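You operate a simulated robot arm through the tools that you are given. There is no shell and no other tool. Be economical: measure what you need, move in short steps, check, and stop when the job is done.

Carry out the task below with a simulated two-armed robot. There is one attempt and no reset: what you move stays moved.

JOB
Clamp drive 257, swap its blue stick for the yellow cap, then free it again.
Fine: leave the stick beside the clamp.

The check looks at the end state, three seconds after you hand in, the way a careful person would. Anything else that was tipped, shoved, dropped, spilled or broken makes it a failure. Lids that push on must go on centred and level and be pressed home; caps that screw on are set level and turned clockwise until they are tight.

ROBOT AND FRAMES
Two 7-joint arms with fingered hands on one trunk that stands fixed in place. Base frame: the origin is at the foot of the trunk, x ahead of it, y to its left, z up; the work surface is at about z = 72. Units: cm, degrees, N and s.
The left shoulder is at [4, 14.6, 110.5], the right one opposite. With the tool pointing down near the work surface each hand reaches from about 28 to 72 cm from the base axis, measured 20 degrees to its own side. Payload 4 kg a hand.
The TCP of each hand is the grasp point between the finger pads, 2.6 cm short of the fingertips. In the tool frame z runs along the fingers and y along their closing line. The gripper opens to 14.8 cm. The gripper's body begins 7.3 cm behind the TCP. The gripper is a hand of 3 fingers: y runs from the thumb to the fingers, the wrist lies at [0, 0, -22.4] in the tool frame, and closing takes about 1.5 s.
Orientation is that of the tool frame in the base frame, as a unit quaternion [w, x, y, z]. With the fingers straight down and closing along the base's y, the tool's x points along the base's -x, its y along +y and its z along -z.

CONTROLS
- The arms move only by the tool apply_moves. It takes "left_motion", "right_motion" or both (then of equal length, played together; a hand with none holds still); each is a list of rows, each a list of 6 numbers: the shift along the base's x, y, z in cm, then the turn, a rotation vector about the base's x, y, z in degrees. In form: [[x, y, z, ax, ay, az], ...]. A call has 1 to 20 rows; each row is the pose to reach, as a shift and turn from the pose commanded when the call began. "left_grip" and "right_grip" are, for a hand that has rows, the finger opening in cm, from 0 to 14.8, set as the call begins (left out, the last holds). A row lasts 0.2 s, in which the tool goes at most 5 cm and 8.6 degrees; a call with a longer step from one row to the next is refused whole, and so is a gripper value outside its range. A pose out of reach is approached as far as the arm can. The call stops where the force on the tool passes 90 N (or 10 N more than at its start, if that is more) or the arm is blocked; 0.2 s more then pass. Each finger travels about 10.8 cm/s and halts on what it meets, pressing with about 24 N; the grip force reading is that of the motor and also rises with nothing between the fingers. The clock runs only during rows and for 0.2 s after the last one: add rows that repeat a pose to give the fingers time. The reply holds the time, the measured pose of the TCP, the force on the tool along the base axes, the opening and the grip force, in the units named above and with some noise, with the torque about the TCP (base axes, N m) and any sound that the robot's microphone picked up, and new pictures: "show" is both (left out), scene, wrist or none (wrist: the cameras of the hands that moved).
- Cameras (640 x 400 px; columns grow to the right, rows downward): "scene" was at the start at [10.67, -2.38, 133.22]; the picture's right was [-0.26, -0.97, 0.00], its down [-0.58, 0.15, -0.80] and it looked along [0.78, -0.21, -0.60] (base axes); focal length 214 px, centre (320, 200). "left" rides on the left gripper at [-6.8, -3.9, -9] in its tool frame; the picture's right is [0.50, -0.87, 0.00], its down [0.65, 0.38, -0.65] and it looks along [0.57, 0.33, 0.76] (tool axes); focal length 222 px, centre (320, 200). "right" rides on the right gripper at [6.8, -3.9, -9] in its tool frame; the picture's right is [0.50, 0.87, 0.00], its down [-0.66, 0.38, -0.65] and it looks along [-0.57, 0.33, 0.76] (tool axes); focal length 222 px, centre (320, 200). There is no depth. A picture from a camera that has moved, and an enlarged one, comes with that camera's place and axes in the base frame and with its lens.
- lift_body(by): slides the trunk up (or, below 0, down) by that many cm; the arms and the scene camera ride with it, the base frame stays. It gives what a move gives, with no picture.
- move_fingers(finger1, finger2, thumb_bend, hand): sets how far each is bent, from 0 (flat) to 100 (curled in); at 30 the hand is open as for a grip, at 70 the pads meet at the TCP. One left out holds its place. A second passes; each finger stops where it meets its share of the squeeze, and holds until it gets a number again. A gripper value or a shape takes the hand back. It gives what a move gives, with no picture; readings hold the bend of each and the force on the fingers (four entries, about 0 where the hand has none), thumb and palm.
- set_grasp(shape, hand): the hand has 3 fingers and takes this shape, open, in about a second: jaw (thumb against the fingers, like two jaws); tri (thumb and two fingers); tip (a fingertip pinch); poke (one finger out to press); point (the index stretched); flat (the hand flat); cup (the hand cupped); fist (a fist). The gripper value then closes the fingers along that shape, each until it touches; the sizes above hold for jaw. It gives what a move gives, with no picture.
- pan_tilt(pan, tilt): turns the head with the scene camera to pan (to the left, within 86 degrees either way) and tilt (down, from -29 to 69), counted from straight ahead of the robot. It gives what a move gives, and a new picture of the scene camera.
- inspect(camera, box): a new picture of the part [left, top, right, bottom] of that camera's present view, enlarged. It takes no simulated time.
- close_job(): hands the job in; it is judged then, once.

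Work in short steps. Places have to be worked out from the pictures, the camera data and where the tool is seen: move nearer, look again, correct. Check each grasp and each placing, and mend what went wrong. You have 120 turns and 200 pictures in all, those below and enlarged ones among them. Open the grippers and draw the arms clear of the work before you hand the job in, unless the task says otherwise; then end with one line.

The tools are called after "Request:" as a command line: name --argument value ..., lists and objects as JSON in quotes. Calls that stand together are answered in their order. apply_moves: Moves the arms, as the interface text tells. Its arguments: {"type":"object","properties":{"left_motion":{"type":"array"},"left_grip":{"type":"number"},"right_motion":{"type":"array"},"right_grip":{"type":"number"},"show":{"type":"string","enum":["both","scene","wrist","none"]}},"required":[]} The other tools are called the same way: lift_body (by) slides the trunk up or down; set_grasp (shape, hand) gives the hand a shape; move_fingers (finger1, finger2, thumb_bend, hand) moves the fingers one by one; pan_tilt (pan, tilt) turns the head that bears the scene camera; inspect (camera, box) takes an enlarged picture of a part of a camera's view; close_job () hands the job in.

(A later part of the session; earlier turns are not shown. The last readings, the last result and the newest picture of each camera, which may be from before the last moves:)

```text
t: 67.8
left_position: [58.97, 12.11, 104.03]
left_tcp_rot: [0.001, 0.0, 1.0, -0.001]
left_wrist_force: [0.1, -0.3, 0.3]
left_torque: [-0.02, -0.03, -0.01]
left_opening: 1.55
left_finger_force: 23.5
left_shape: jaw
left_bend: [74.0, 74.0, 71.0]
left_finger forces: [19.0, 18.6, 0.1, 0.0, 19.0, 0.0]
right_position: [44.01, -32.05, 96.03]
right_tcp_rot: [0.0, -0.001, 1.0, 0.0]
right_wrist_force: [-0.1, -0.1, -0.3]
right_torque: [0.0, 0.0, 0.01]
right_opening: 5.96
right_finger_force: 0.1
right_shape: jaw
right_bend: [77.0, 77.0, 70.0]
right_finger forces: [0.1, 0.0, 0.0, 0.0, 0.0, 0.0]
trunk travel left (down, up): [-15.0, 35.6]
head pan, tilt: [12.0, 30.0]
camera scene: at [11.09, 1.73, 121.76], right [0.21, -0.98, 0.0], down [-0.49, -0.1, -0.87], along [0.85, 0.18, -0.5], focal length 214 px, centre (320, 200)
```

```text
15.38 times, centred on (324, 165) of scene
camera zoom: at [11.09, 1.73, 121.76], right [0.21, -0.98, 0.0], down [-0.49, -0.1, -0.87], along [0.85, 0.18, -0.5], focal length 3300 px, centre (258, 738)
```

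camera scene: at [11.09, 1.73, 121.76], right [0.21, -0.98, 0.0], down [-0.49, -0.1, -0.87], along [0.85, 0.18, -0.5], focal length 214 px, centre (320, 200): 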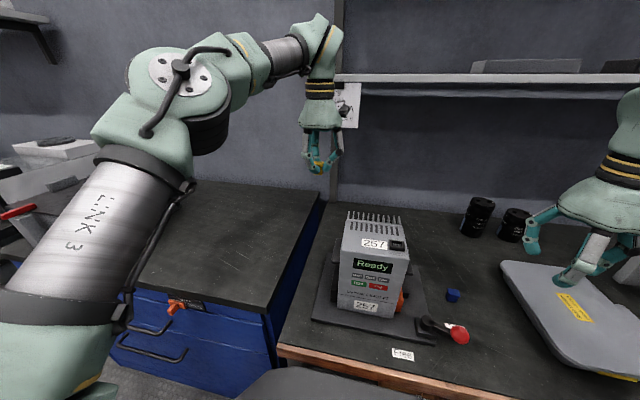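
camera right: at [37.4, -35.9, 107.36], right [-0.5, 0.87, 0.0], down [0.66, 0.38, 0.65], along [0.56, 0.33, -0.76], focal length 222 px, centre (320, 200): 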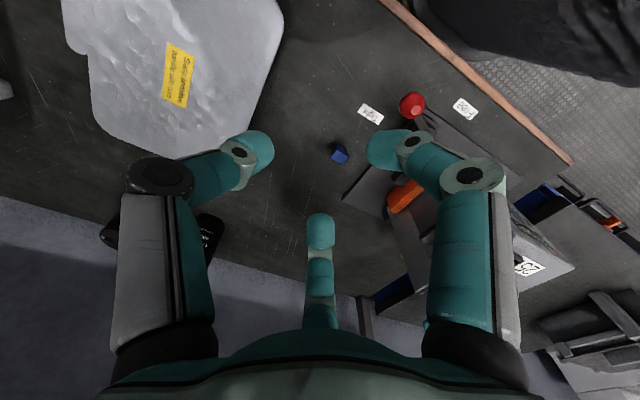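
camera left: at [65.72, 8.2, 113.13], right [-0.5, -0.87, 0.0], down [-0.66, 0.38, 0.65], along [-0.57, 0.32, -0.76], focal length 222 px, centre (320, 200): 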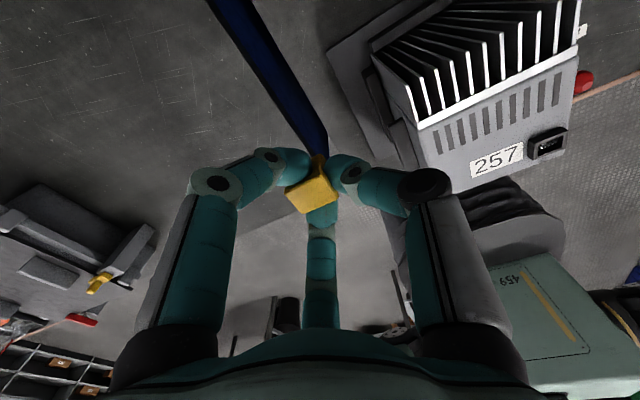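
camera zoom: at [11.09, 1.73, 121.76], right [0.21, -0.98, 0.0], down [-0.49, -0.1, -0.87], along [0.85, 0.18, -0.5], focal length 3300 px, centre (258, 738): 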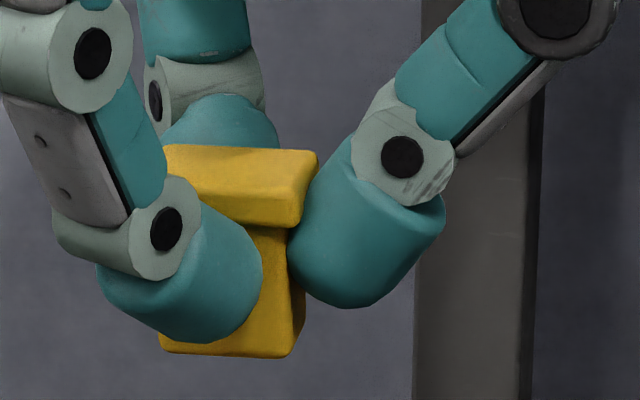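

The cap looks level in the grip, its top about 0.2 cm below TCP level. I measure the stick's height on the bench for comparison (to know the plug depth).

Request:
inspect --camera "scene" --box '[440, 280, 465, 305]'

Request:
inspect --camera "scene" --box '[350, 220, 420, 290]'

Request:
inspect --camera "right" --box '[300, 110, 380, 190]'

```text
16.00 times, centred on (452, 292) of scene
camera zoom: at [11.09, 1.73, 121.76], right [0.21, -0.98, 0.0], down [-0.49, -0.1, -0.87], along [0.85, 0.18, -0.5], focal length 3432 px, centre (-1800, -1280)
```

zoom: 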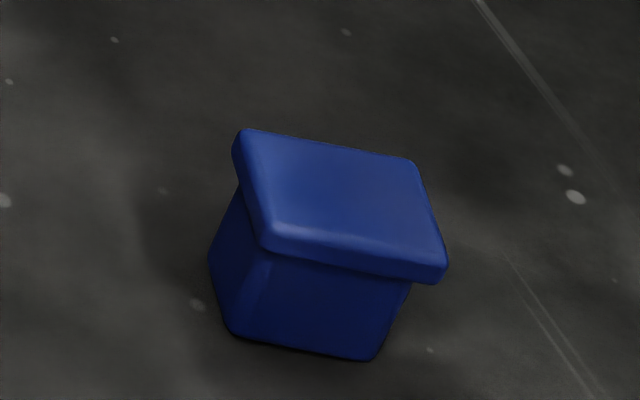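

```text
5.71 times, centred on (385, 255) of scene
camera zoom: at [11.09, 1.73, 121.76], right [0.21, -0.98, 0.0], down [-0.49, -0.1, -0.87], along [0.85, 0.18, -0.5], focal length 1226 px, centre (-51, -114)
```

zoom: 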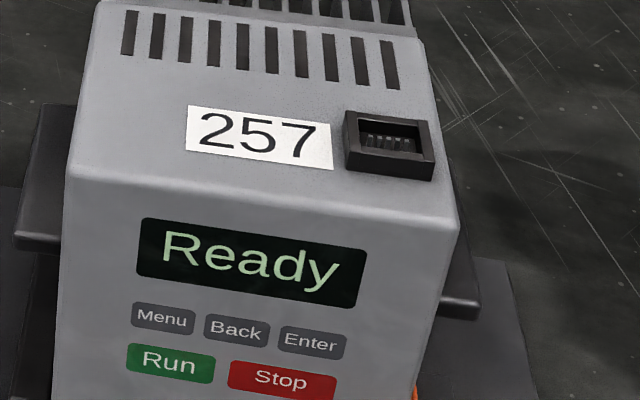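

```text
5.00 times, centred on (340, 150) of right
camera zoom: at [37.43, -35.97, 104.88], right [-0.5, 0.87, 0.0], down [0.66, 0.38, 0.65], along [0.57, 0.33, -0.76], focal length 1111 px, centre (220, 450)
```

zoom: 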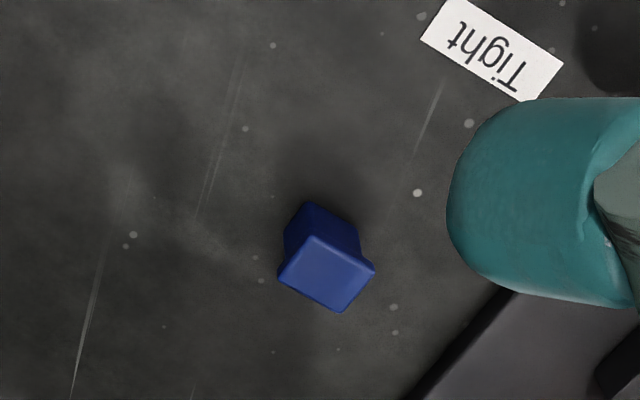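

Stick and cap are the same size (≈2.7 tall), so the same grip height works for plugging. I carry the cap over the drive to above the socket at z 103, aiming the cap's centre at (45.45, -6.3).

Request:
apply_moves --left_motion '[[-2, -2, 1, 0, 0, 0], [-4, -4.5, 1, 0, 0, 0], [-6.5, -7.5, 1, 0, 0, 0], [-9, -11, 1, 0, 0, 0], [-11, -14.5, 0, 0, 0, 0], [-13, -17.5, -1, 0, 0, 0], [-13.8, -18.6, -1, 0, 0, 0], [-13.8, -18.6, -1, 0, 0, 0]]'

Request:
pan_tilt --pan -10 --tilt 35

Request:
inspect --camera "left" --box '[250, 60, 400, 220]'

```text
t: 69.6
left_position: [45.01, -6.6, 102.97]
left_tcp_rot: [0.0, 0.001, 1.0, -0.001]
left_wrist_force: [-0.1, 0.1, 1.0]
left_torque: [0.0, 0.02, -0.02]
left_opening: 1.54
left_finger_force: 24.3
left_shape: jaw
left_bend: [74.0, 74.0, 71.0]
left_finger forces: [19.3, 18.5, 0.1, 0.0, 18.9, 0.0]
right_position: [44.07, -32.09, 96.09]
right_tcp_rot: [0.0, -0.001, 1.0, 0.0]
right_wrist_force: [0.3, -0.3, 0.0]
right_torque: [0.0, -0.02, 0.04]
right_opening: 5.95
right_finger_force: 0.1
right_shape: jaw
right_bend: [77.0, 77.0, 70.0]
right_finger forces: [0.0, 0.0, 0.0, 0.1, 0.0, 0.0]
trunk travel left (down, up): [-15.0, 35.6]
head pan, tilt: [12.0, 30.0]
camera scene: at [11.09, 1.75, 121.76], right [0.21, -0.98, 0.0], down [-0.49, -0.1, -0.87], along [0.85, 0.18, -0.5], focal length 214 px, centre (320, 200)
camera left: at [51.84, -10.44, 112.1], right [-0.5, -0.87, 0.0], down [-0.66, 0.38, 0.65], along [-0.57, 0.33, -0.76], focal length 222 px, centre (320, 200)
```

scene: 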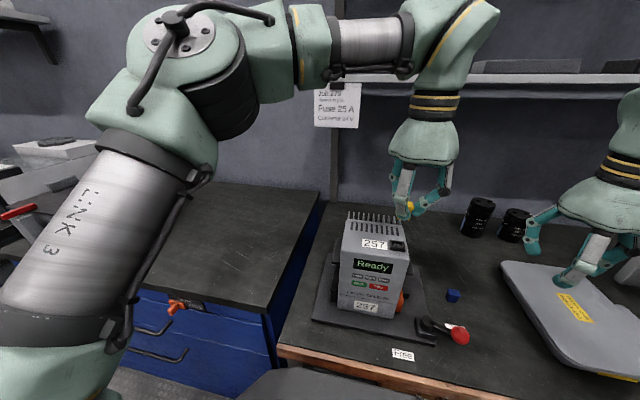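
left: 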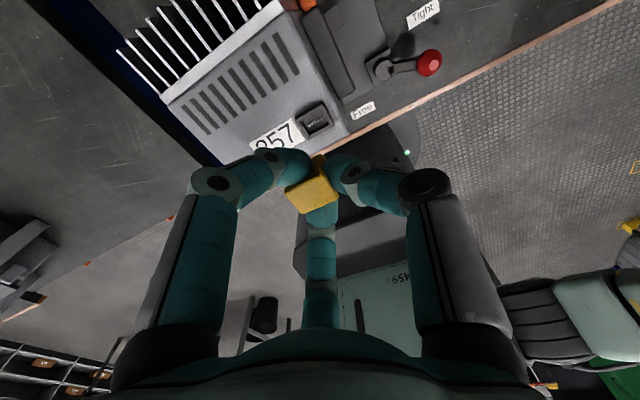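

```text
t: 70.4
left_position: [45.05, -6.57, 102.98]
left_tcp_rot: [0.0, -0.001, 1.0, -0.001]
left_wrist_force: [-0.2, -1.1, -0.3]
left_torque: [0.0, 0.03, -0.02]
left_opening: 1.53
left_finger_force: 24.7
left_shape: jaw
left_bend: [74.0, 74.0, 71.0]
left_finger forces: [19.1, 18.5, 0.0, 0.1, 19.1, 0.1]
right_position: [43.96, -31.97, 95.93]
right_tcp_rot: [0.001, 0.0, 1.0, 0.0]
right_wrist_force: [-0.5, 0.5, -0.7]
right_torque: [0.01, 0.0, 0.01]
right_opening: 5.96
right_finger_force: 0.0
right_shape: jaw
right_bend: [77.0, 77.0, 70.0]
right_finger forces: [0.0, 0.0, 0.1, 0.1, 0.1, 0.1]
trunk travel left (down, up): [-15.0, 35.6]
head pan, tilt: [-10.0, 35.0]
camera scene: at [10.92, -1.66, 120.99], right [-0.17, -0.98, 0.0], down [-0.57, 0.1, -0.82], along [0.81, -0.14, -0.57], focal length 214 px, centre (320, 200)
```

scene: 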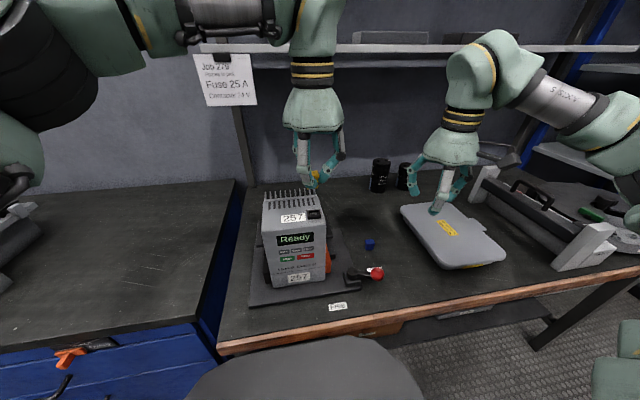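

```text
2.50 times, centred on (325, 140) of left
camera zoom: at [51.85, -10.43, 112.11], right [-0.5, -0.87, 0.0], down [-0.66, 0.38, 0.65], along [-0.57, 0.33, -0.76], focal length 555 px, centre (308, 350)
```

zoom: 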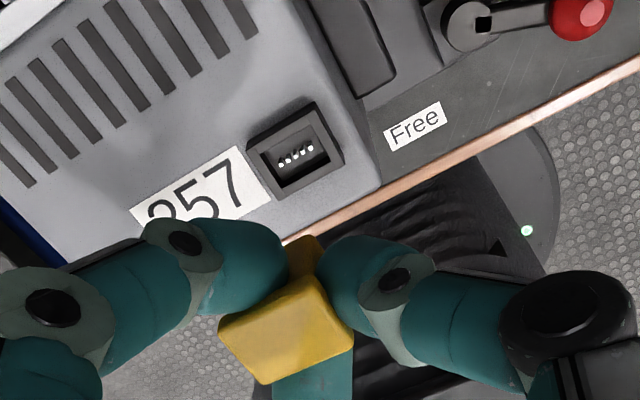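

Socket rim centre triangulates to (45.46, -6.29, 92.7). I zoom the scene view to get the cap's offset against it.

Request:
inspect --camera "scene" --box '[290, 155, 350, 225]'

Request:
inspect --camera "right" --box '[340, 200, 560, 360]'

```text
5.71 times, centred on (320, 190) of scene
camera zoom: at [10.92, -1.66, 120.99], right [-0.17, -0.98, 0.0], down [-0.57, 0.1, -0.82], along [0.81, -0.14, -0.57], focal length 1226 px, centre (320, 257)
```

zoom: 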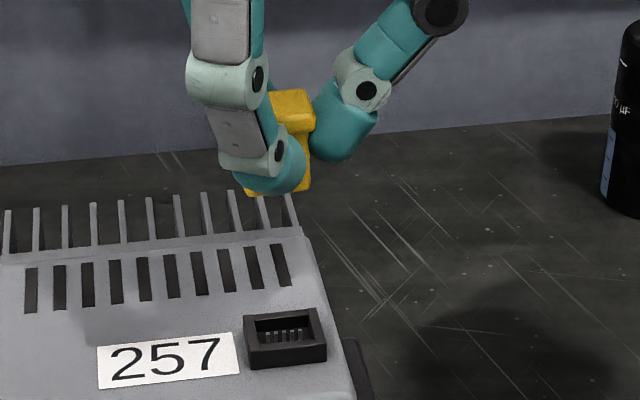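

```text
2.50 times, centred on (450, 280) of right
camera zoom: at [37.43, -35.96, 104.88], right [-0.5, 0.87, 0.0], down [0.66, 0.38, 0.65], along [0.57, 0.33, -0.76], focal length 555 px, centre (-5, 0)
```

zoom: 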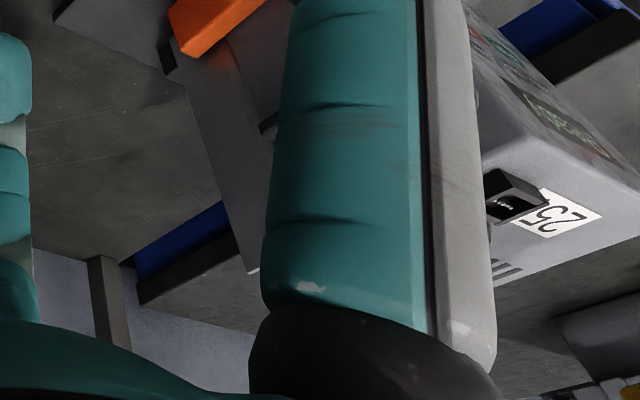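

Cap and socket agree within about 0.1 cm. I shift 0.1 cm to -y and lower to ~0.9 cm above the rim, then recheck.

Request:
apply_moves --left_motion '[[0, -0.1, -2, 0, 0, 0], [0, -0.1, -4, 0, 0, 0], [0, -0.1, -5.5, 0, 0, 0], [0, -0.1, -6.4, 0, 0, 0], [0, -0.1, -6.4, 0, 0, 0]]' --show "none"

Request:
inspect --camera "scene" --box '[295, 180, 335, 220]'

Request:
inspect --camera "left" --box '[260, 110, 380, 230]'

```text
t: 71.6
left_position: [45.14, -6.59, 96.55]
left_tcp_rot: [0.001, 0.0, 1.0, 0.0]
left_wrist_force: [-0.1, 1.0, 2.5]
left_torque: [0.05, -0.06, 0.0]
left_opening: 1.55
left_finger_force: 24.2
left_shape: jaw
left_bend: [74.0, 74.0, 71.0]
left_finger forces: [19.4, 18.6, 0.0, 0.0, 19.4, 0.0]
right_position: [44.08, -32.04, 96.08]
right_tcp_rot: [0.0, -0.002, 1.0, 0.0]
right_wrist_force: [-0.8, 0.3, 0.5]
right_torque: [0.0, 0.03, -0.01]
right_opening: 5.95
right_finger_force: 0.1
right_shape: jaw
right_bend: [77.0, 77.0, 70.0]
right_finger forces: [0.0, 0.0, 0.1, 0.1, 0.1, 0.0]
trunk travel left (down, up): [-15.0, 35.6]
head pan, tilt: [-10.0, 35.0]
```

```text
10.00 times, centred on (315, 200) of scene
camera zoom: at [10.9, -1.67, 120.99], right [-0.17, -0.98, 0.0], down [-0.56, 0.1, -0.82], along [0.81, -0.14, -0.57], focal length 2145 px, centre (370, 200)
```

zoom: 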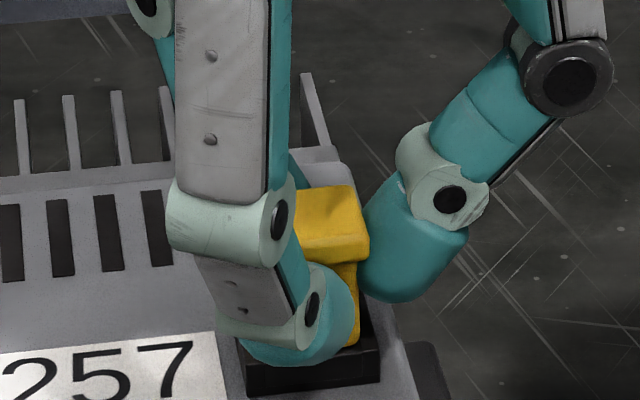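

```text
3.33 times, centred on (320, 170) of left
camera zoom: at [51.91, -10.6, 105.71], right [-0.5, -0.87, 0.0], down [-0.66, 0.38, 0.65], along [-0.56, 0.33, -0.76], focal length 740 px, centre (320, 300)
```

zoom: 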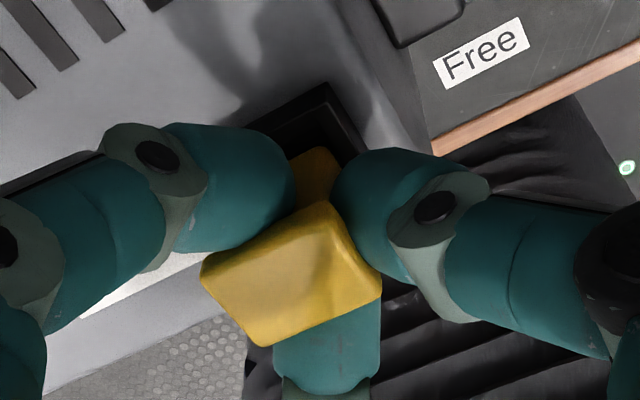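

The cap's foot appears inside the rim laterally, and light contact (2.5 N) shows. I press down in small steps watching force.

Request:
apply_moves --left_motion '[[0, 0, -0.2, 0, 0, 0], [0, 0, -0.2, 0, 0, 0]]' --show "none"

Request:
apply_moves --left_motion '[[0, 0, -0.2, 0, 0, 0], [0, 0, -0.2, 0, 0, 0]]' --show "none"

```text
t: 72.2
left_position: [45.17, -6.62, 96.42]
left_tcp_rot: [0.002, 0.0, 1.0, -0.001]
left_wrist_force: [0.9, -2.1, 10.4]
left_torque: [0.08, -0.03, 0.01]
left_opening: 1.53
left_finger_force: 23.7
left_shape: jaw
left_bend: [74.0, 74.0, 72.0]
left_finger forces: [20.6, 19.3, 0.1, 0.1, 21.2, 0.1]
right_position: [44.13, -32.07, 96.0]
right_tcp_rot: [0.001, -0.002, 1.0, 0.0]
right_wrist_force: [0.6, 0.2, -0.4]
right_torque: [0.01, -0.02, 0.01]
right_opening: 5.99
right_finger_force: 0.0
right_shape: jaw
right_bend: [77.0, 77.0, 70.0]
right_finger forces: [0.1, 0.0, 0.1, 0.0, 0.1, 0.0]
trunk travel left (down, up): [-15.0, 35.6]
head pan, tilt: [-10.0, 35.0]
```

```text
t: 72.8
left_position: [45.11, -6.65, 96.37]
left_tcp_rot: [0.003, -0.001, 1.0, -0.002]
left_wrist_force: [2.9, -2.6, 25.5]
left_torque: [0.01, -0.09, -0.01]
left_opening: 1.59
left_finger_force: 23.9
left_shape: jaw
left_bend: [75.0, 75.0, 72.0]
left_finger forces: [23.8, 21.3, 0.0, 0.0, 25.4, 0.1]
right_position: [43.89, -31.95, 96.24]
right_tcp_rot: [0.002, 0.0, 1.0, 0.0]
right_wrist_force: [-0.5, 0.3, -0.3]
right_torque: [-0.02, -0.02, -0.03]
right_opening: 5.96
right_finger_force: 0.2
right_shape: jaw
right_bend: [77.0, 77.0, 70.0]
right_finger forces: [0.0, 0.0, 0.1, 0.0, 0.1, 0.0]
trunk travel left (down, up): [-15.0, 35.6]
head pan, tilt: [-10.0, 35.0]
```

25 N without moving in. I ease up slightly and bring the right camera round to look at the seam from the front-right.

Request:
apply_moves --left_motion '[[0, 0, 0.5, 0, 0, 0], [0, 0, 0.5, 0, 0, 0], [0, 0, 0.5, 0, 0, 0], [0, 0, 0.5, 0, 0, 0], [0, 0, 0.5, 0, 0, 0], [0, 0, 0.5, 0, 0, 0], [0, 0, 0.5, 0, 0, 0]]' --right_motion '[[-2, 0, 4, 0, 0, 0], [-5, 2, 7, 0, 0, 0], [-8, 5, 10, 0, 0, 0], [-10, 9, 12, 0, 0, 0], [-11.5, 13, 13.5, 0, 0, 0], [-11.7, 17, 14.5, 0, 0, 0], [-11.7, 17, 14.5, 0, 0, 0]]' --show "none"

Request:
inspect --camera "right" --box '[250, 60, 410, 240]'

Request:
inspect --camera "scene" --box '[305, 190, 335, 220]'

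```text
refused: row 3 steps farther than a row can; nothing moved
```

```text
2.22 times, centred on (330, 150) of right
camera zoom: at [37.28, -35.98, 104.95], right [-0.5, 0.87, 0.0], down [0.65, 0.38, 0.65], along [0.57, 0.33, -0.76], focal length 494 px, centre (298, 311)
```

zoom: 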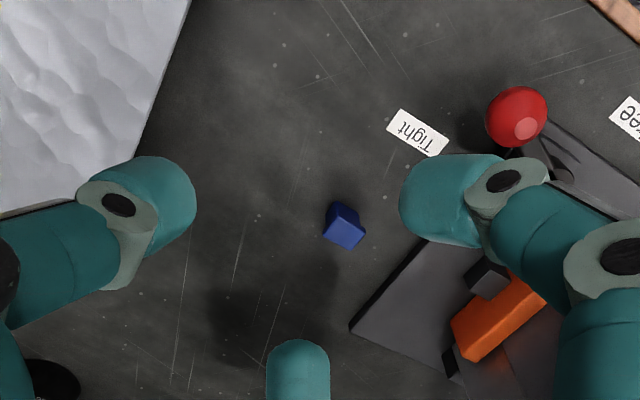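

```text
13.33 times, centred on (320, 205) of scene
camera zoom: at [10.74, -1.69, 121.02], right [-0.17, -0.98, 0.0], down [-0.56, 0.1, -0.82], along [0.81, -0.14, -0.57], focal length 2860 px, centre (320, 133)
```

zoom: 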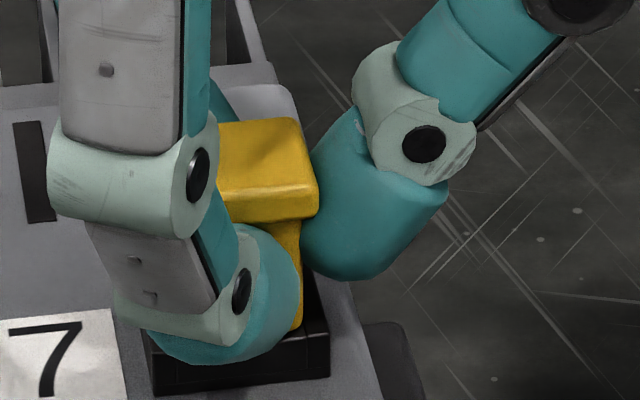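

The neck seems slightly toward +y compared with how the stick sat. I ease up and bring the right camera round with smaller rows.

Request:
apply_moves --left_motion '[[0, 0, 0.3, 0, 0, 0], [0, 0, 0.5, 0, 0, 0], [0, 0, 0.5, 0, 0, 0], [0, 0, 0.5, 0, 0, 0], [0, 0, 0.5, 0, 0, 0], [0, 0, 0.5, 0, 0, 0], [0, 0, 0.5, 0, 0, 0], [0, 0, 0.5, 0, 0, 0]]' --right_motion '[[-2, 0, 3, 0, 0, 0], [-4, 2, 6, 0, 0, 0], [-6, 4, 9, 0, 0, 0], [-8, 6, 12, 0, 0, 0], [-10, 9, 13.5, 0, 0, 0], [-11.5, 13, 14.5, 0, 0, 0], [-11.7, 17, 14.5, 0, 0, 0], [-11.7, 17, 14.5, 0, 0, 0]]' --show "none"

Request:
inspect --camera "right" --box '[250, 60, 410, 240]'

Request:
inspect --camera "scene" --box '[305, 190, 335, 220]'

```text
t: 74.6
left_position: [45.14, -6.68, 96.69]
left_tcp_rot: [0.0, 0.0, 1.0, -0.001]
left_wrist_force: [-1.4, 0.6, 0.4]
left_torque: [-0.01, 0.02, 0.0]
left_opening: 1.56
left_finger_force: 23.9
left_shape: jaw
left_bend: [75.0, 74.0, 72.0]
left_finger forces: [20.7, 20.0, 0.1, 0.0, 21.2, 0.1]
right_position: [32.35, -14.92, 110.41]
right_tcp_rot: [0.001, 0.0, 1.0, 0.001]
right_wrist_force: [1.1, -0.1, 0.1]
right_torque: [-0.01, -0.01, -0.01]
right_opening: 5.98
right_finger_force: 0.1
right_shape: jaw
right_bend: [77.0, 77.0, 70.0]
right_finger forces: [0.0, 0.0, 0.0, 0.1, 0.0, 0.0]
trunk travel left (down, up): [-15.0, 35.6]
head pan, tilt: [-10.0, 35.0]
```

```text
2.22 times, centred on (330, 150) of right
camera zoom: at [25.71, -18.93, 119.34], right [-0.5, 0.87, 0.0], down [0.66, 0.38, 0.65], along [0.57, 0.33, -0.76], focal length 494 px, centre (298, 311)
```

zoom: 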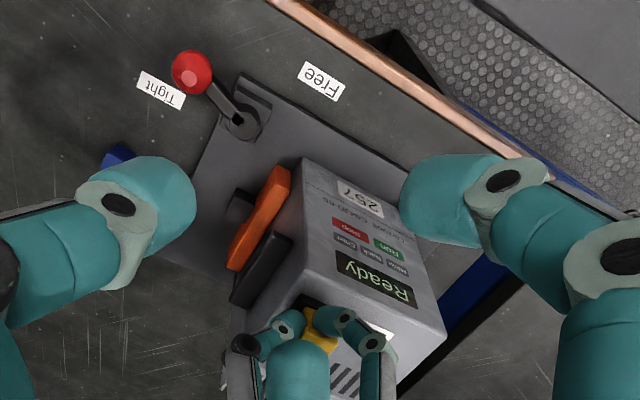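

```text
13.33 times, centred on (320, 205) of scene
camera zoom: at [10.88, -1.76, 120.99], right [-0.17, -0.98, 0.0], down [-0.56, 0.1, -0.82], along [0.81, -0.14, -0.57], focal length 2860 px, centre (320, 133)
```

zoom: 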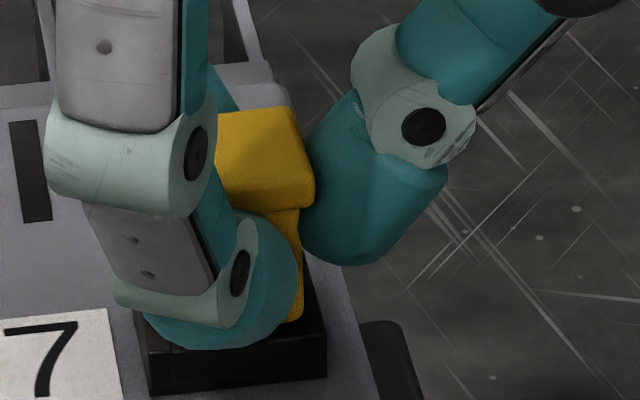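

Request:
inspect --camera "right" --box '[305, 185, 350, 230]'

Request:
inspect --camera "left" --box '[290, 120, 350, 180]'

```text
8.89 times, centred on (328, 208) of right
camera zoom: at [25.71, -18.93, 119.34], right [-0.5, 0.87, 0.0], down [0.66, 0.38, 0.65], along [0.57, 0.33, -0.76], focal length 1974 px, centre (253, 133)
```

zoom: 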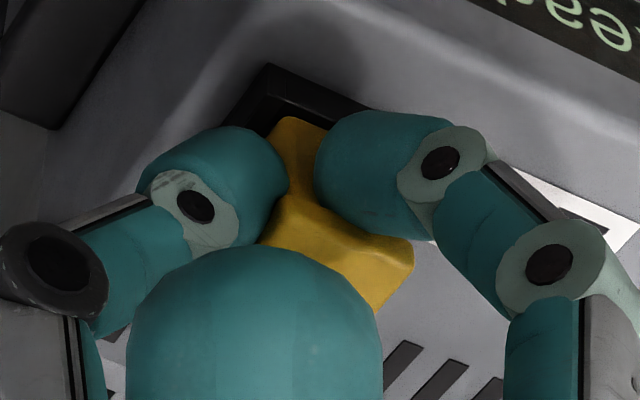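

```text
6.67 times, centred on (320, 150) of left
camera zoom: at [51.89, -10.63, 105.81], right [-0.5, -0.87, 0.0], down [-0.66, 0.38, 0.65], along [-0.56, 0.33, -0.76], focal length 1481 px, centre (320, 533)
```

zoom: 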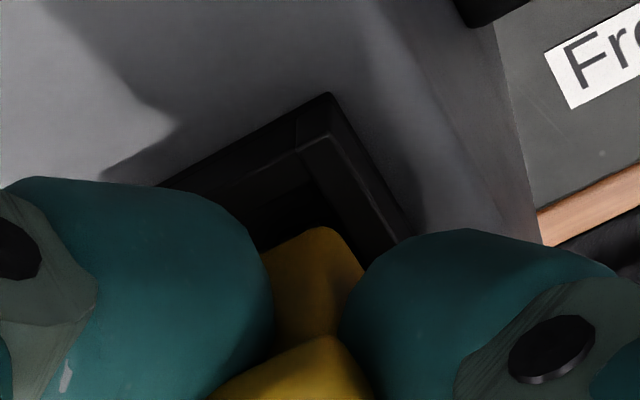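

From these views the cap centre is ≈ (45.28, -6.3) while the socket is ≈ (45.5, -6.3): it needs ~0.2 cm toward +x. I shift and press gently again.

Request:
apply_moves --left_motion '[[0.2, 0, 0, 0, 0, 0], [0.2, 0, -0.15, 0, 0, 0], [0.2, 0, -0.3, 0, 0, 0], [0.2, 0, -0.3, 0, 0, 0]]' --show "none"

Request:
apply_moves --left_motion '[[0, 0, -0.2, 0, 0, 0], [0, 0, -0.2, 0, 0, 0]]' --show "none"

```text
t: 75.6
left_position: [45.41, -6.75, 96.59]
left_tcp_rot: [0.004, 0.0, 1.0, -0.002]
left_wrist_force: [3.1, -4.1, 12.2]
left_torque: [-0.01, -0.06, 0.01]
left_opening: 1.57
left_finger_force: 23.9
left_shape: jaw
left_bend: [75.0, 74.0, 72.0]
left_finger forces: [21.1, 19.1, 0.0, 0.1, 24.3, 0.0]
right_position: [32.38, -15.12, 110.52]
right_tcp_rot: [0.0, 0.0, 1.0, 0.001]
right_wrist_force: [-0.6, -0.1, -0.2]
right_torque: [0.0, 0.02, 0.01]
right_opening: 5.95
right_finger_force: 0.1
right_shape: jaw
right_bend: [77.0, 77.0, 70.0]
right_finger forces: [0.0, 0.0, 0.1, 0.0, 0.0, 0.0]
trunk travel left (down, up): [-15.0, 35.6]
head pan, tilt: [-10.0, 35.0]
heard: snap
```

```text
t: 76.2
left_position: [45.37, -6.86, 96.36]
left_tcp_rot: [0.004, -0.001, 1.0, -0.002]
left_wrist_force: [6.4, -6.5, 29.0]
left_torque: [-0.03, -0.18, 0.03]
left_opening: 1.67
left_finger_force: 23.5
left_shape: jaw
left_bend: [75.0, 75.0, 72.0]
left_finger forces: [24.3, 20.9, 0.0, 0.0, 27.7, 0.0]
right_position: [32.27, -15.0, 110.67]
right_tcp_rot: [0.0, 0.0, 1.0, 0.001]
right_wrist_force: [0.0, -0.8, 0.9]
right_torque: [0.0, -0.01, -0.02]
right_opening: 6.0
right_finger_force: 0.0
right_shape: jaw
right_bend: [77.0, 77.0, 70.0]
right_finger forces: [0.0, 0.1, 0.0, 0.0, 0.1, 0.1]
trunk travel left (down, up): [-15.0, 35.6]
head pan, tilt: [-10.0, 35.0]
```

A snap was heard. I relax the press and look before releasing.

Request:
apply_moves --left_motion '[[0, 0.05, 0.2, 0, 0, 0], [0, 0.05, 0.2, 0, 0, 0]]' --show "none"

Request:
inspect --camera "scene" --box '[305, 190, 335, 220]'

Request:
inspect --camera "right" --box '[305, 185, 350, 230]'

```text
t: 76.8
left_position: [45.36, -6.67, 96.46]
left_tcp_rot: [0.003, -0.001, 1.0, -0.002]
left_wrist_force: [6.6, -8.8, 23.0]
left_torque: [-0.14, -0.19, 0.03]
left_opening: 1.64
left_finger_force: 24.0
left_shape: jaw
left_bend: [75.0, 75.0, 72.0]
left_finger forces: [23.2, 19.6, 0.2, 0.0, 28.0, 0.1]
right_position: [32.31, -15.08, 110.52]
right_tcp_rot: [0.0, 0.0, 1.0, 0.001]
right_wrist_force: [-0.1, 0.5, 0.4]
right_torque: [-0.05, -0.03, 0.0]
right_opening: 6.0
right_finger_force: 0.1
right_shape: jaw
right_bend: [77.0, 77.0, 70.0]
right_finger forces: [0.0, 0.0, 0.0, 0.0, 0.0, 0.0]
trunk travel left (down, up): [-15.0, 35.6]
head pan, tilt: [-10.0, 35.0]
```

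```text
13.33 times, centred on (320, 205) of scene
camera zoom: at [10.82, -1.77, 120.99], right [-0.17, -0.98, 0.0], down [-0.56, 0.1, -0.82], along [0.81, -0.14, -0.57], focal length 2860 px, centre (320, 133)
```

zoom: 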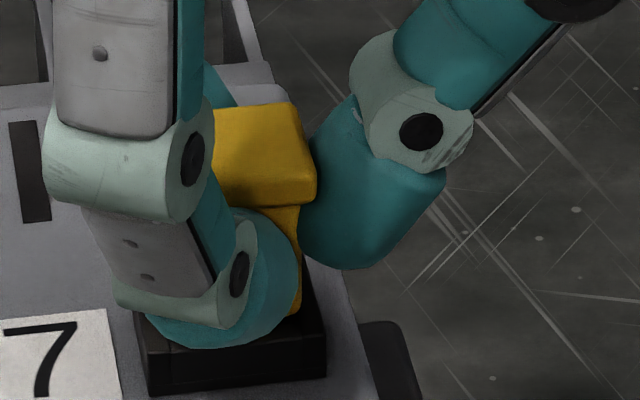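

```text
8.89 times, centred on (328, 208) of right
camera zoom: at [25.67, -18.98, 119.35], right [-0.5, 0.87, 0.0], down [0.65, 0.38, 0.65], along [0.57, 0.33, -0.76], focal length 1974 px, centre (253, 133)
```

zoom: 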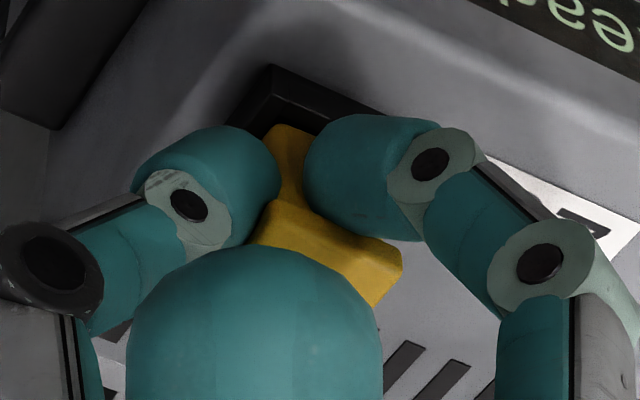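

Now I release the cap gently (open to 5), rise, and inspect its seat.

Request:
apply_moves --left_motion '[[0, 0, 0.1, 0, 0, 0], [0, 0, 0.1, 0, 0, 0], [0, 0, 0.1, 0, 0, 0], [0, 0, 0.1, 0, 0, 0], [0, 0, 1.5, 0, 0, 0], [0, 0, 4, 0, 0, 0], [0, 0, 8, 0, 0, 0], [0, 0, 8, 0, 0, 0]]' --left_grip 7 --show "none"

Request:
inspect --camera "scene" --box '[300, 185, 340, 225]'

Request:
inspect --camera "right" --box '[305, 185, 350, 230]'

Request:
inspect --camera "left" --box '[280, 90, 380, 190]'

```text
t: 78.6
left_position: [45.53, -6.51, 104.33]
left_tcp_rot: [-0.001, 0.0, 1.0, -0.001]
left_wrist_force: [1.3, 0.4, 0.4]
left_torque: [-0.02, 0.04, -0.01]
left_opening: 6.94
left_finger_force: 0.0
left_shape: jaw
left_bend: [38.0, 38.0, 70.0]
left_finger forces: [0.0, 0.1, 0.0, 0.0, 0.0, 0.1]
right_position: [32.48, -15.05, 110.46]
right_tcp_rot: [-0.001, 0.0, 1.0, 0.0]
right_wrist_force: [0.1, -0.3, -0.2]
right_torque: [0.0, 0.01, 0.01]
right_opening: 5.96
right_finger_force: 0.1
right_shape: jaw
right_bend: [77.0, 77.0, 70.0]
right_finger forces: [0.1, 0.0, 0.1, 0.0, 0.0, 0.1]
trunk travel left (down, up): [-15.0, 35.6]
head pan, tilt: [-10.0, 35.0]
```

```text
10.00 times, centred on (320, 205) of scene
camera zoom: at [10.97, -1.65, 120.98], right [-0.17, -0.98, 0.0], down [-0.57, 0.1, -0.82], along [0.81, -0.14, -0.57], focal length 2145 px, centre (320, 150)
```

zoom: 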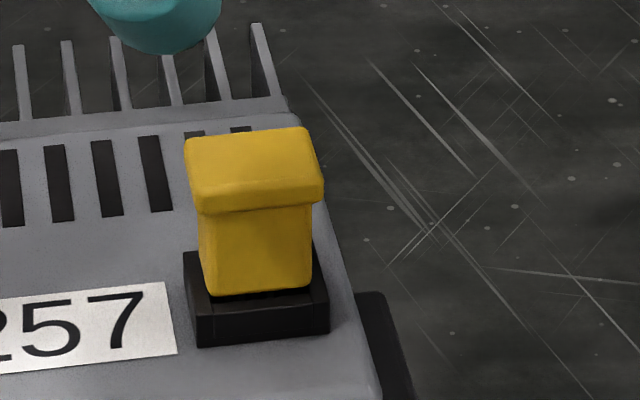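

```text
8.89 times, centred on (328, 208) of right
camera zoom: at [25.82, -18.86, 119.34], right [-0.5, 0.87, 0.0], down [0.66, 0.38, 0.65], along [0.56, 0.33, -0.76], focal length 1974 px, centre (253, 133)
```

zoom: 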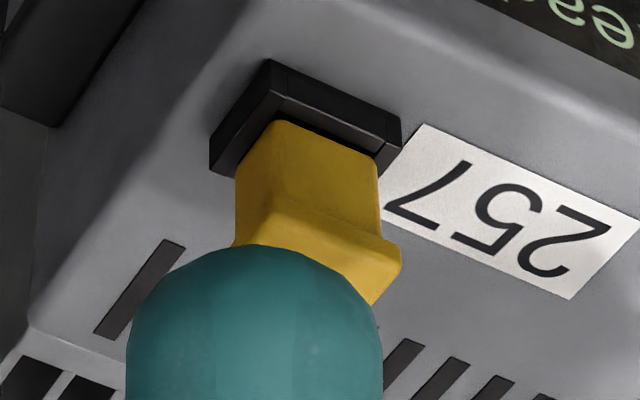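

```text
4.00 times, centred on (330, 140) of left
camera zoom: at [52.25, -10.42, 113.42], right [-0.5, -0.87, 0.0], down [-0.66, 0.38, 0.65], along [-0.57, 0.33, -0.76], focal length 888 px, centre (280, 440)
```

zoom: 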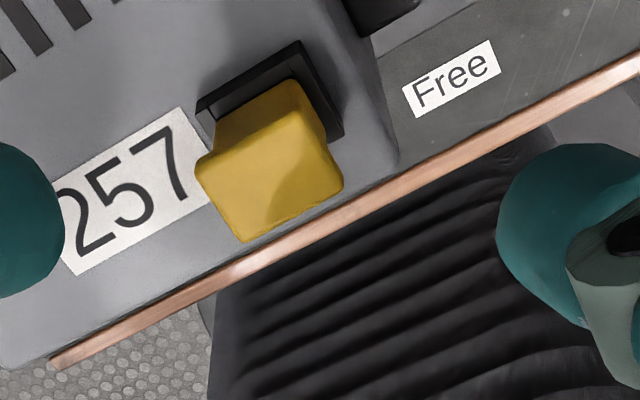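

The cap is centred and level; it may still be ~0.2 cm proud compared with the stick. I close the left fingers and press down on its top centre.

Request:
apply_moves --left_motion '[[0, 0.15, 0, 0, 0, 0], [0, 0.15, 0, 0, 0, 0], [0, 0.15, 0, 0, 0, 0], [0, 0.15, 0, 0, 0, 0], [0, 0.15, 0, 0, 0, 0], [0, 0.15, -2, 0, 0, 0], [0, 0.15, -4, 0, 0, 0], [0, 0.15, -5, 0, 0, 0], [0, 0.15, -5, 0, 0, 0]]' --left_grip 0 --show "none"

Request:
inspect --camera "scene" --box '[295, 175, 345, 225]'

```text
t: 80.6
left_position: [45.39, -6.4, 99.33]
left_tcp_rot: [0.0, 0.0, 1.0, -0.001]
left_wrist_force: [0.6, 0.3, -0.7]
left_torque: [-0.02, 0.04, 0.0]
left_opening: 0.0
left_finger_force: 24.5
left_shape: jaw
left_bend: [70.0, 70.0, 70.0]
left_finger forces: [0.0, 0.1, 0.0, 0.0, 0.0, 0.0]
right_position: [32.49, -14.93, 110.71]
right_tcp_rot: [-0.001, 0.0, 1.0, 0.0]
right_wrist_force: [-0.3, -0.6, -0.7]
right_torque: [-0.02, -0.02, -0.03]
right_opening: 5.97
right_finger_force: 0.0
right_shape: jaw
right_bend: [77.0, 77.0, 70.0]
right_finger forces: [0.0, 0.0, 0.1, 0.0, 0.0, 0.0]
trunk travel left (down, up): [-15.0, 35.6]
head pan, tilt: [-10.0, 35.0]
```

```text
8.00 times, centred on (320, 200) of scene
camera zoom: at [10.91, -1.67, 120.99], right [-0.17, -0.98, 0.0], down [-0.57, 0.1, -0.82], along [0.81, -0.14, -0.57], focal length 1716 px, centre (320, 200)
```

zoom: 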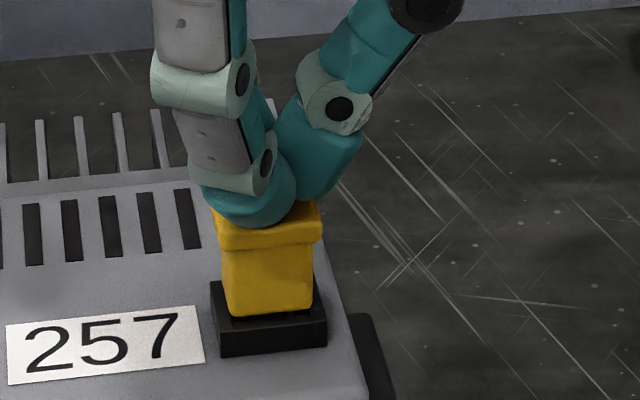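

Fingertips are just over the cap's top. I press down in steps.

Request:
apply_moves --left_motion '[[0, 0, -0.3, 0, 0, 0], [0, 0, -0.6, 0, 0, 0], [0, 0, -0.6, 0, 0, 0]]' --show "none"

Request:
apply_moves --left_motion '[[0, 0, -0.2, 0, 0, 0], [0, 0, -0.4, 0, 0, 0], [0, 0, -0.4, 0, 0, 0]]' --show "none"

Request:
inspect --camera "scene" --box '[295, 175, 345, 225]'

```text
t: 81.4
left_position: [45.42, -6.31, 99.13]
left_tcp_rot: [0.004, -0.001, 1.0, -0.003]
left_wrist_force: [3.6, 1.1, 21.1]
left_torque: [0.1, -0.11, 0.01]
left_opening: 0.03
left_finger_force: 23.7
left_shape: jaw
left_bend: [70.0, 70.0, 70.0]
left_finger forces: [0.0, 0.1, 0.0, 0.0, 0.0, 0.1]
right_position: [32.38, -14.87, 110.58]
right_tcp_rot: [0.0, 0.0, 1.0, 0.0]
right_wrist_force: [1.4, 0.2, -0.3]
right_torque: [0.03, 0.0, 0.03]
right_opening: 5.97
right_finger_force: 0.0
right_shape: jaw
right_bend: [77.0, 77.0, 70.0]
right_finger forces: [0.1, 0.1, 0.1, 0.1, 0.0, 0.0]
trunk travel left (down, up): [-15.0, 35.6]
head pan, tilt: [-10.0, 35.0]
```

```text
t: 82.2
left_position: [45.28, -6.33, 98.88]
left_tcp_rot: [0.007, -0.001, 1.0, -0.004]
left_wrist_force: [10.5, 0.6, 56.7]
left_torque: [0.05, -0.28, 0.0]
left_opening: 0.0
left_finger_force: 24.0
left_shape: jaw
left_bend: [70.0, 70.0, 70.0]
left_finger forces: [56.3, 0.0, 0.1, 0.0, 0.0, 0.0]
right_position: [32.25, -14.76, 110.58]
right_tcp_rot: [0.001, 0.0, 1.0, 0.0]
right_wrist_force: [0.3, -0.2, 0.4]
right_torque: [0.02, -0.01, -0.03]
right_opening: 5.98
right_finger_force: 0.1
right_shape: jaw
right_bend: [77.0, 77.0, 70.0]
right_finger forces: [0.0, 0.1, 0.0, 0.0, 0.0, 0.0]
trunk travel left (down, up): [-15.0, 35.6]
head pan, tilt: [-10.0, 35.0]
```

```text
8.00 times, centred on (320, 200) of scene
camera zoom: at [10.62, -1.58, 121.04], right [-0.17, -0.98, 0.0], down [-0.56, 0.1, -0.82], along [0.81, -0.14, -0.57], focal length 1716 px, centre (320, 200)
```

zoom: 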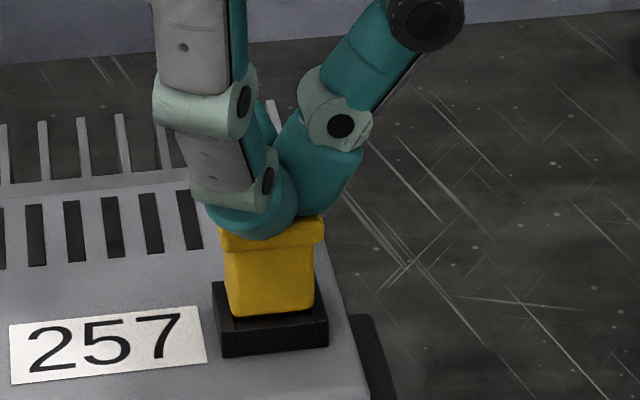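

57 N moved it no further. To compare exactly with how the stick sat, I clear both hands, restore the trunk height and take the same view as before.

Request:
apply_moves --left_motion '[[0, 0, 1, 0, 0, 0], [0, 0, 4, 0, 0, 0], [1, 2, 7, 0, 0, 0], [2, 6, 8, 0, 0, 0], [3, 10, 8, 0, 0, 0], [4, 14, 8, 0, 0, 0], [5, 18, 8, 0, 0, 0], [5, 20, 8, 0, 0, 0]]' --right_motion '[[0, -2, 0, 0, 0, 0], [1, -5, 0, 0, 0, 0], [2, -8, 0, 0, 0, 0], [3, -11, 0, 0, 0, 0], [4, -14, 0, 0, 0, 0], [5, -16, 0, 0, 0, 0], [5, -16, 0, 0, 0, 0], [5, -16, 0, 0, 0, 0]]' --show "none"

Request:
lift_body --by 12.5

Request:
pan_tilt --pan -5 --tilt 48

Request:
inspect --camera "scene" --box '[300, 170, 350, 220]'

```text
t: 84.0
left_position: [50.28, 13.58, 106.48]
left_tcp_rot: [0.001, 0.0, 1.0, -0.001]
left_wrist_force: [-0.5, -0.7, -0.1]
left_torque: [-0.02, -0.01, 0.0]
left_opening: 0.0
left_finger_force: 23.8
left_shape: jaw
left_bend: [70.0, 70.0, 70.0]
left_finger forces: [0.1, 0.0, 0.1, 0.0, 0.0, 0.0]
right_position: [37.27, -31.02, 110.62]
right_tcp_rot: [-0.001, 0.001, 1.0, -0.001]
right_wrist_force: [-0.2, -0.2, -0.2]
right_torque: [-0.01, 0.0, -0.01]
right_opening: 5.95
right_finger_force: 0.1
right_shape: jaw
right_bend: [77.0, 77.0, 70.0]
right_finger forces: [0.0, 0.1, 0.1, 0.0, 0.1, 0.0]
trunk travel left (down, up): [-15.0, 35.6]
head pan, tilt: [-10.0, 35.0]
```

```text
t: 85.6
left_position: [50.35, 13.63, 118.82]
left_tcp_rot: [0.001, 0.0, 1.0, -0.001]
left_wrist_force: [0.5, -0.8, 0.4]
left_torque: [-0.04, 0.03, -0.01]
left_opening: 0.0
left_finger_force: 24.3
left_shape: jaw
left_bend: [70.0, 70.0, 70.0]
left_finger forces: [0.0, 0.0, 0.0, 0.0, 0.1, 0.0]
right_position: [37.37, -31.08, 123.07]
right_tcp_rot: [0.0, -0.001, 1.0, 0.0]
right_wrist_force: [-0.3, -1.4, -0.2]
right_torque: [0.01, -0.04, 0.04]
right_opening: 5.97
right_finger_force: 0.0
right_shape: jaw
right_bend: [77.0, 77.0, 70.0]
right_finger forces: [0.0, 0.0, 0.1, 0.1, 0.0, 0.0]
trunk travel left (down, up): [-27.5, 23.1]
head pan, tilt: [-10.0, 35.0]
```

```text
t: 86.3
left_position: [50.42, 13.66, 118.87]
left_tcp_rot: [0.001, -0.001, 1.0, -0.002]
left_wrist_force: [0.7, -0.4, 0.8]
left_torque: [0.02, 0.0, 0.02]
left_opening: 0.01
left_finger_force: 23.4
left_shape: jaw
left_bend: [70.0, 70.0, 70.0]
left_finger forces: [0.0, 0.0, 0.0, 0.0, 0.0, 0.0]
right_position: [37.42, -31.0, 123.13]
right_tcp_rot: [0.0, -0.001, 1.0, 0.0]
right_wrist_force: [-0.4, 0.2, -0.3]
right_torque: [0.0, -0.03, 0.0]
right_opening: 5.96
right_finger_force: 0.0
right_shape: jaw
right_bend: [77.0, 77.0, 70.0]
right_finger forces: [0.0, 0.0, 0.0, 0.1, 0.0, 0.0]
trunk travel left (down, up): [-27.5, 23.1]
head pan, tilt: [-5.0, 48.0]
camera scene: at [10.1, -0.82, 131.56], right [-0.09, -1.0, 0.0], down [-0.74, 0.06, -0.67], along [0.67, -0.06, -0.74], focal length 214 px, centre (320, 200)
```

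scene: 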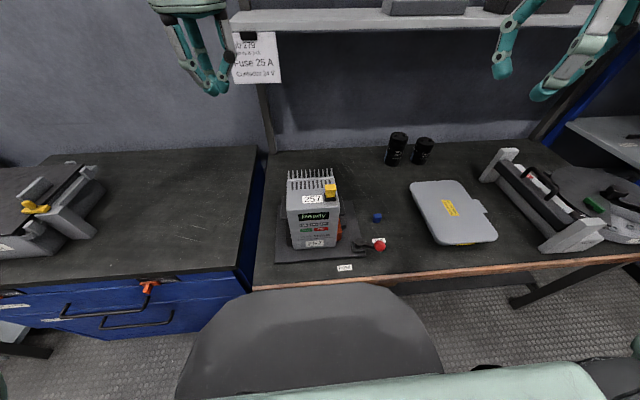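

```text
8.00 times, centred on (325, 195) of scene
camera zoom: at [10.1, -0.82, 131.56], right [-0.09, -1.0, 0.0], down [-0.74, 0.06, -0.67], along [0.67, -0.06, -0.74], focal length 1716 px, centre (280, 240)
```

zoom: 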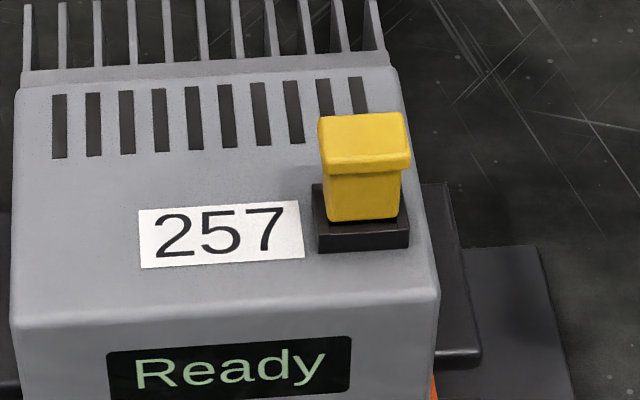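

Pixel for pixel the cap sits exactly as the stick did (head rows 113–172, same columns): it is home. Now I free the clamp: right hand closed, placed on the outer side of the ball at (44.4, -22.8).

Request:
apply_moves --right_motion '[[1, 1, -4, 0, 0, 0], [2, 2, -8, 0, 0, 0], [3, 3, -12, 0, 0, 0], [4, 4, -16, 0, 0, 0], [5, 5, -20, 0, 0, 0], [6, 6.5, -24, 0, 0, 0], [7, 8.2, -28, 0, 0, 0], [7, 8.2, -32, 0, 0, 0], [7, 8.2, -36, 0, 0, 0], [7, 8.2, -36, 0, 0, 0]]' --right_grip 0

Request:
inspect --camera "scene" --box '[330, 180, 440, 280]'

```text
t: 88.5
left_position: [50.48, 13.63, 118.92]
left_tcp_rot: [0.0, 0.0, 1.0, -0.001]
left_wrist_force: [0.5, 0.1, 0.2]
left_torque: [0.01, -0.02, 0.0]
left_opening: 0.0
left_finger_force: 23.7
left_shape: jaw
left_bend: [70.0, 70.0, 70.0]
left_finger forces: [0.1, 0.1, 0.0, 0.0, 0.0, 0.1]
right_position: [44.35, -22.85, 87.08]
right_tcp_rot: [0.001, 0.0, 1.0, 0.0]
right_wrist_force: [0.1, 0.5, -0.4]
right_torque: [0.02, -0.04, 0.01]
right_opening: 0.02
right_finger_force: 24.3
right_shape: jaw
right_bend: [70.0, 70.0, 70.0]
right_finger forces: [0.1, 0.0, 0.1, 0.0, 0.0, 0.0]
trunk travel left (down, up): [-27.5, 23.1]
head pan, tilt: [-5.0, 48.0]
camera scene: at [10.07, -0.78, 131.56], right [-0.09, -1.0, 0.0], down [-0.74, 0.06, -0.67], along [0.67, -0.06, -0.74], focal length 214 px, centre (320, 200)
camera right: at [37.78, -26.74, 95.85], right [-0.5, 0.87, 0.0], down [0.66, 0.38, 0.65], along [0.57, 0.33, -0.76], focal length 222 px, centre (320, 200)
```

scene: 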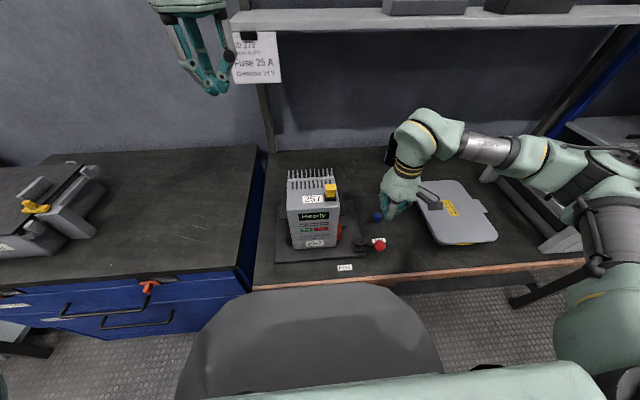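
right: 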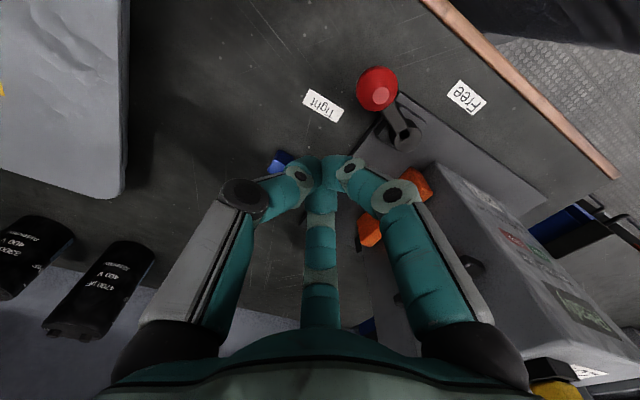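

```text
4.00 times, centred on (385, 230) of scene
camera zoom: at [10.07, -0.78, 131.56], right [-0.09, -1.0, 0.0], down [-0.74, 0.06, -0.67], along [0.67, -0.06, -0.74], focal length 858 px, centre (60, 80)
```

zoom: 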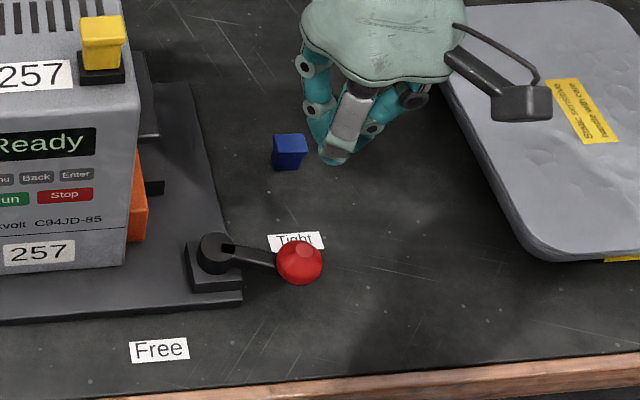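

Clear of the stick. I lower the post to ball height, slightly further out.

Request:
apply_moves --right_motion '[[0.6, -0.3, -3, 0, 0, 0], [0.6, -0.3, -6, 0, 0, 0], [0.6, -0.3, -9, 0, 0, 0], [0.6, -0.3, -9, 0, 0, 0]]' --show "wrist"

```text
t: 89.5
left_position: [50.31, 13.54, 118.84]
left_tcp_rot: [0.0, 0.0, 1.0, -0.001]
left_wrist_force: [0.0, 0.9, -0.3]
left_torque: [-0.02, 0.0, 0.0]
left_opening: 0.0
left_finger_force: 24.1
left_shape: jaw
left_bend: [70.0, 70.0, 70.0]
left_finger forces: [0.1, 0.1, 0.0, 0.0, 0.0, 0.0]
right_position: [44.99, -23.16, 78.03]
right_tcp_rot: [-0.001, 0.0, 1.0, -0.001]
right_wrist_force: [-1.1, 0.1, 0.0]
right_torque: [0.02, -0.02, -0.01]
right_opening: 0.0
right_finger_force: 23.9
right_shape: jaw
right_bend: [70.0, 70.0, 70.0]
right_finger forces: [0.0, 0.0, 0.1, 0.0, 0.1, 0.0]
trunk travel left (down, up): [-27.5, 23.1]
head pan, tilt: [-5.0, 48.0]
camera right: at [38.37, -27.0, 86.84], right [-0.5, 0.87, 0.0], down [0.66, 0.38, 0.65], along [0.57, 0.33, -0.76], focal length 222 px, centre (320, 200)
```

right: 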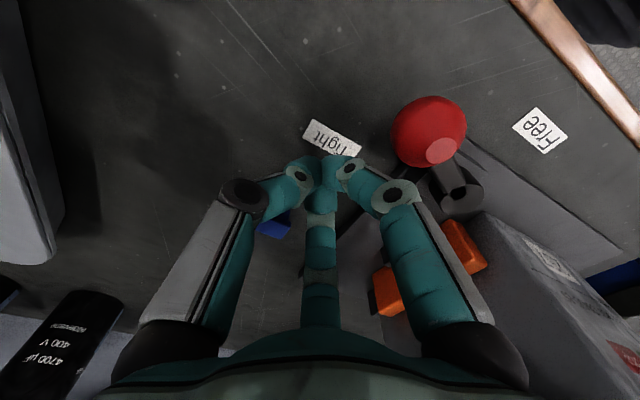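

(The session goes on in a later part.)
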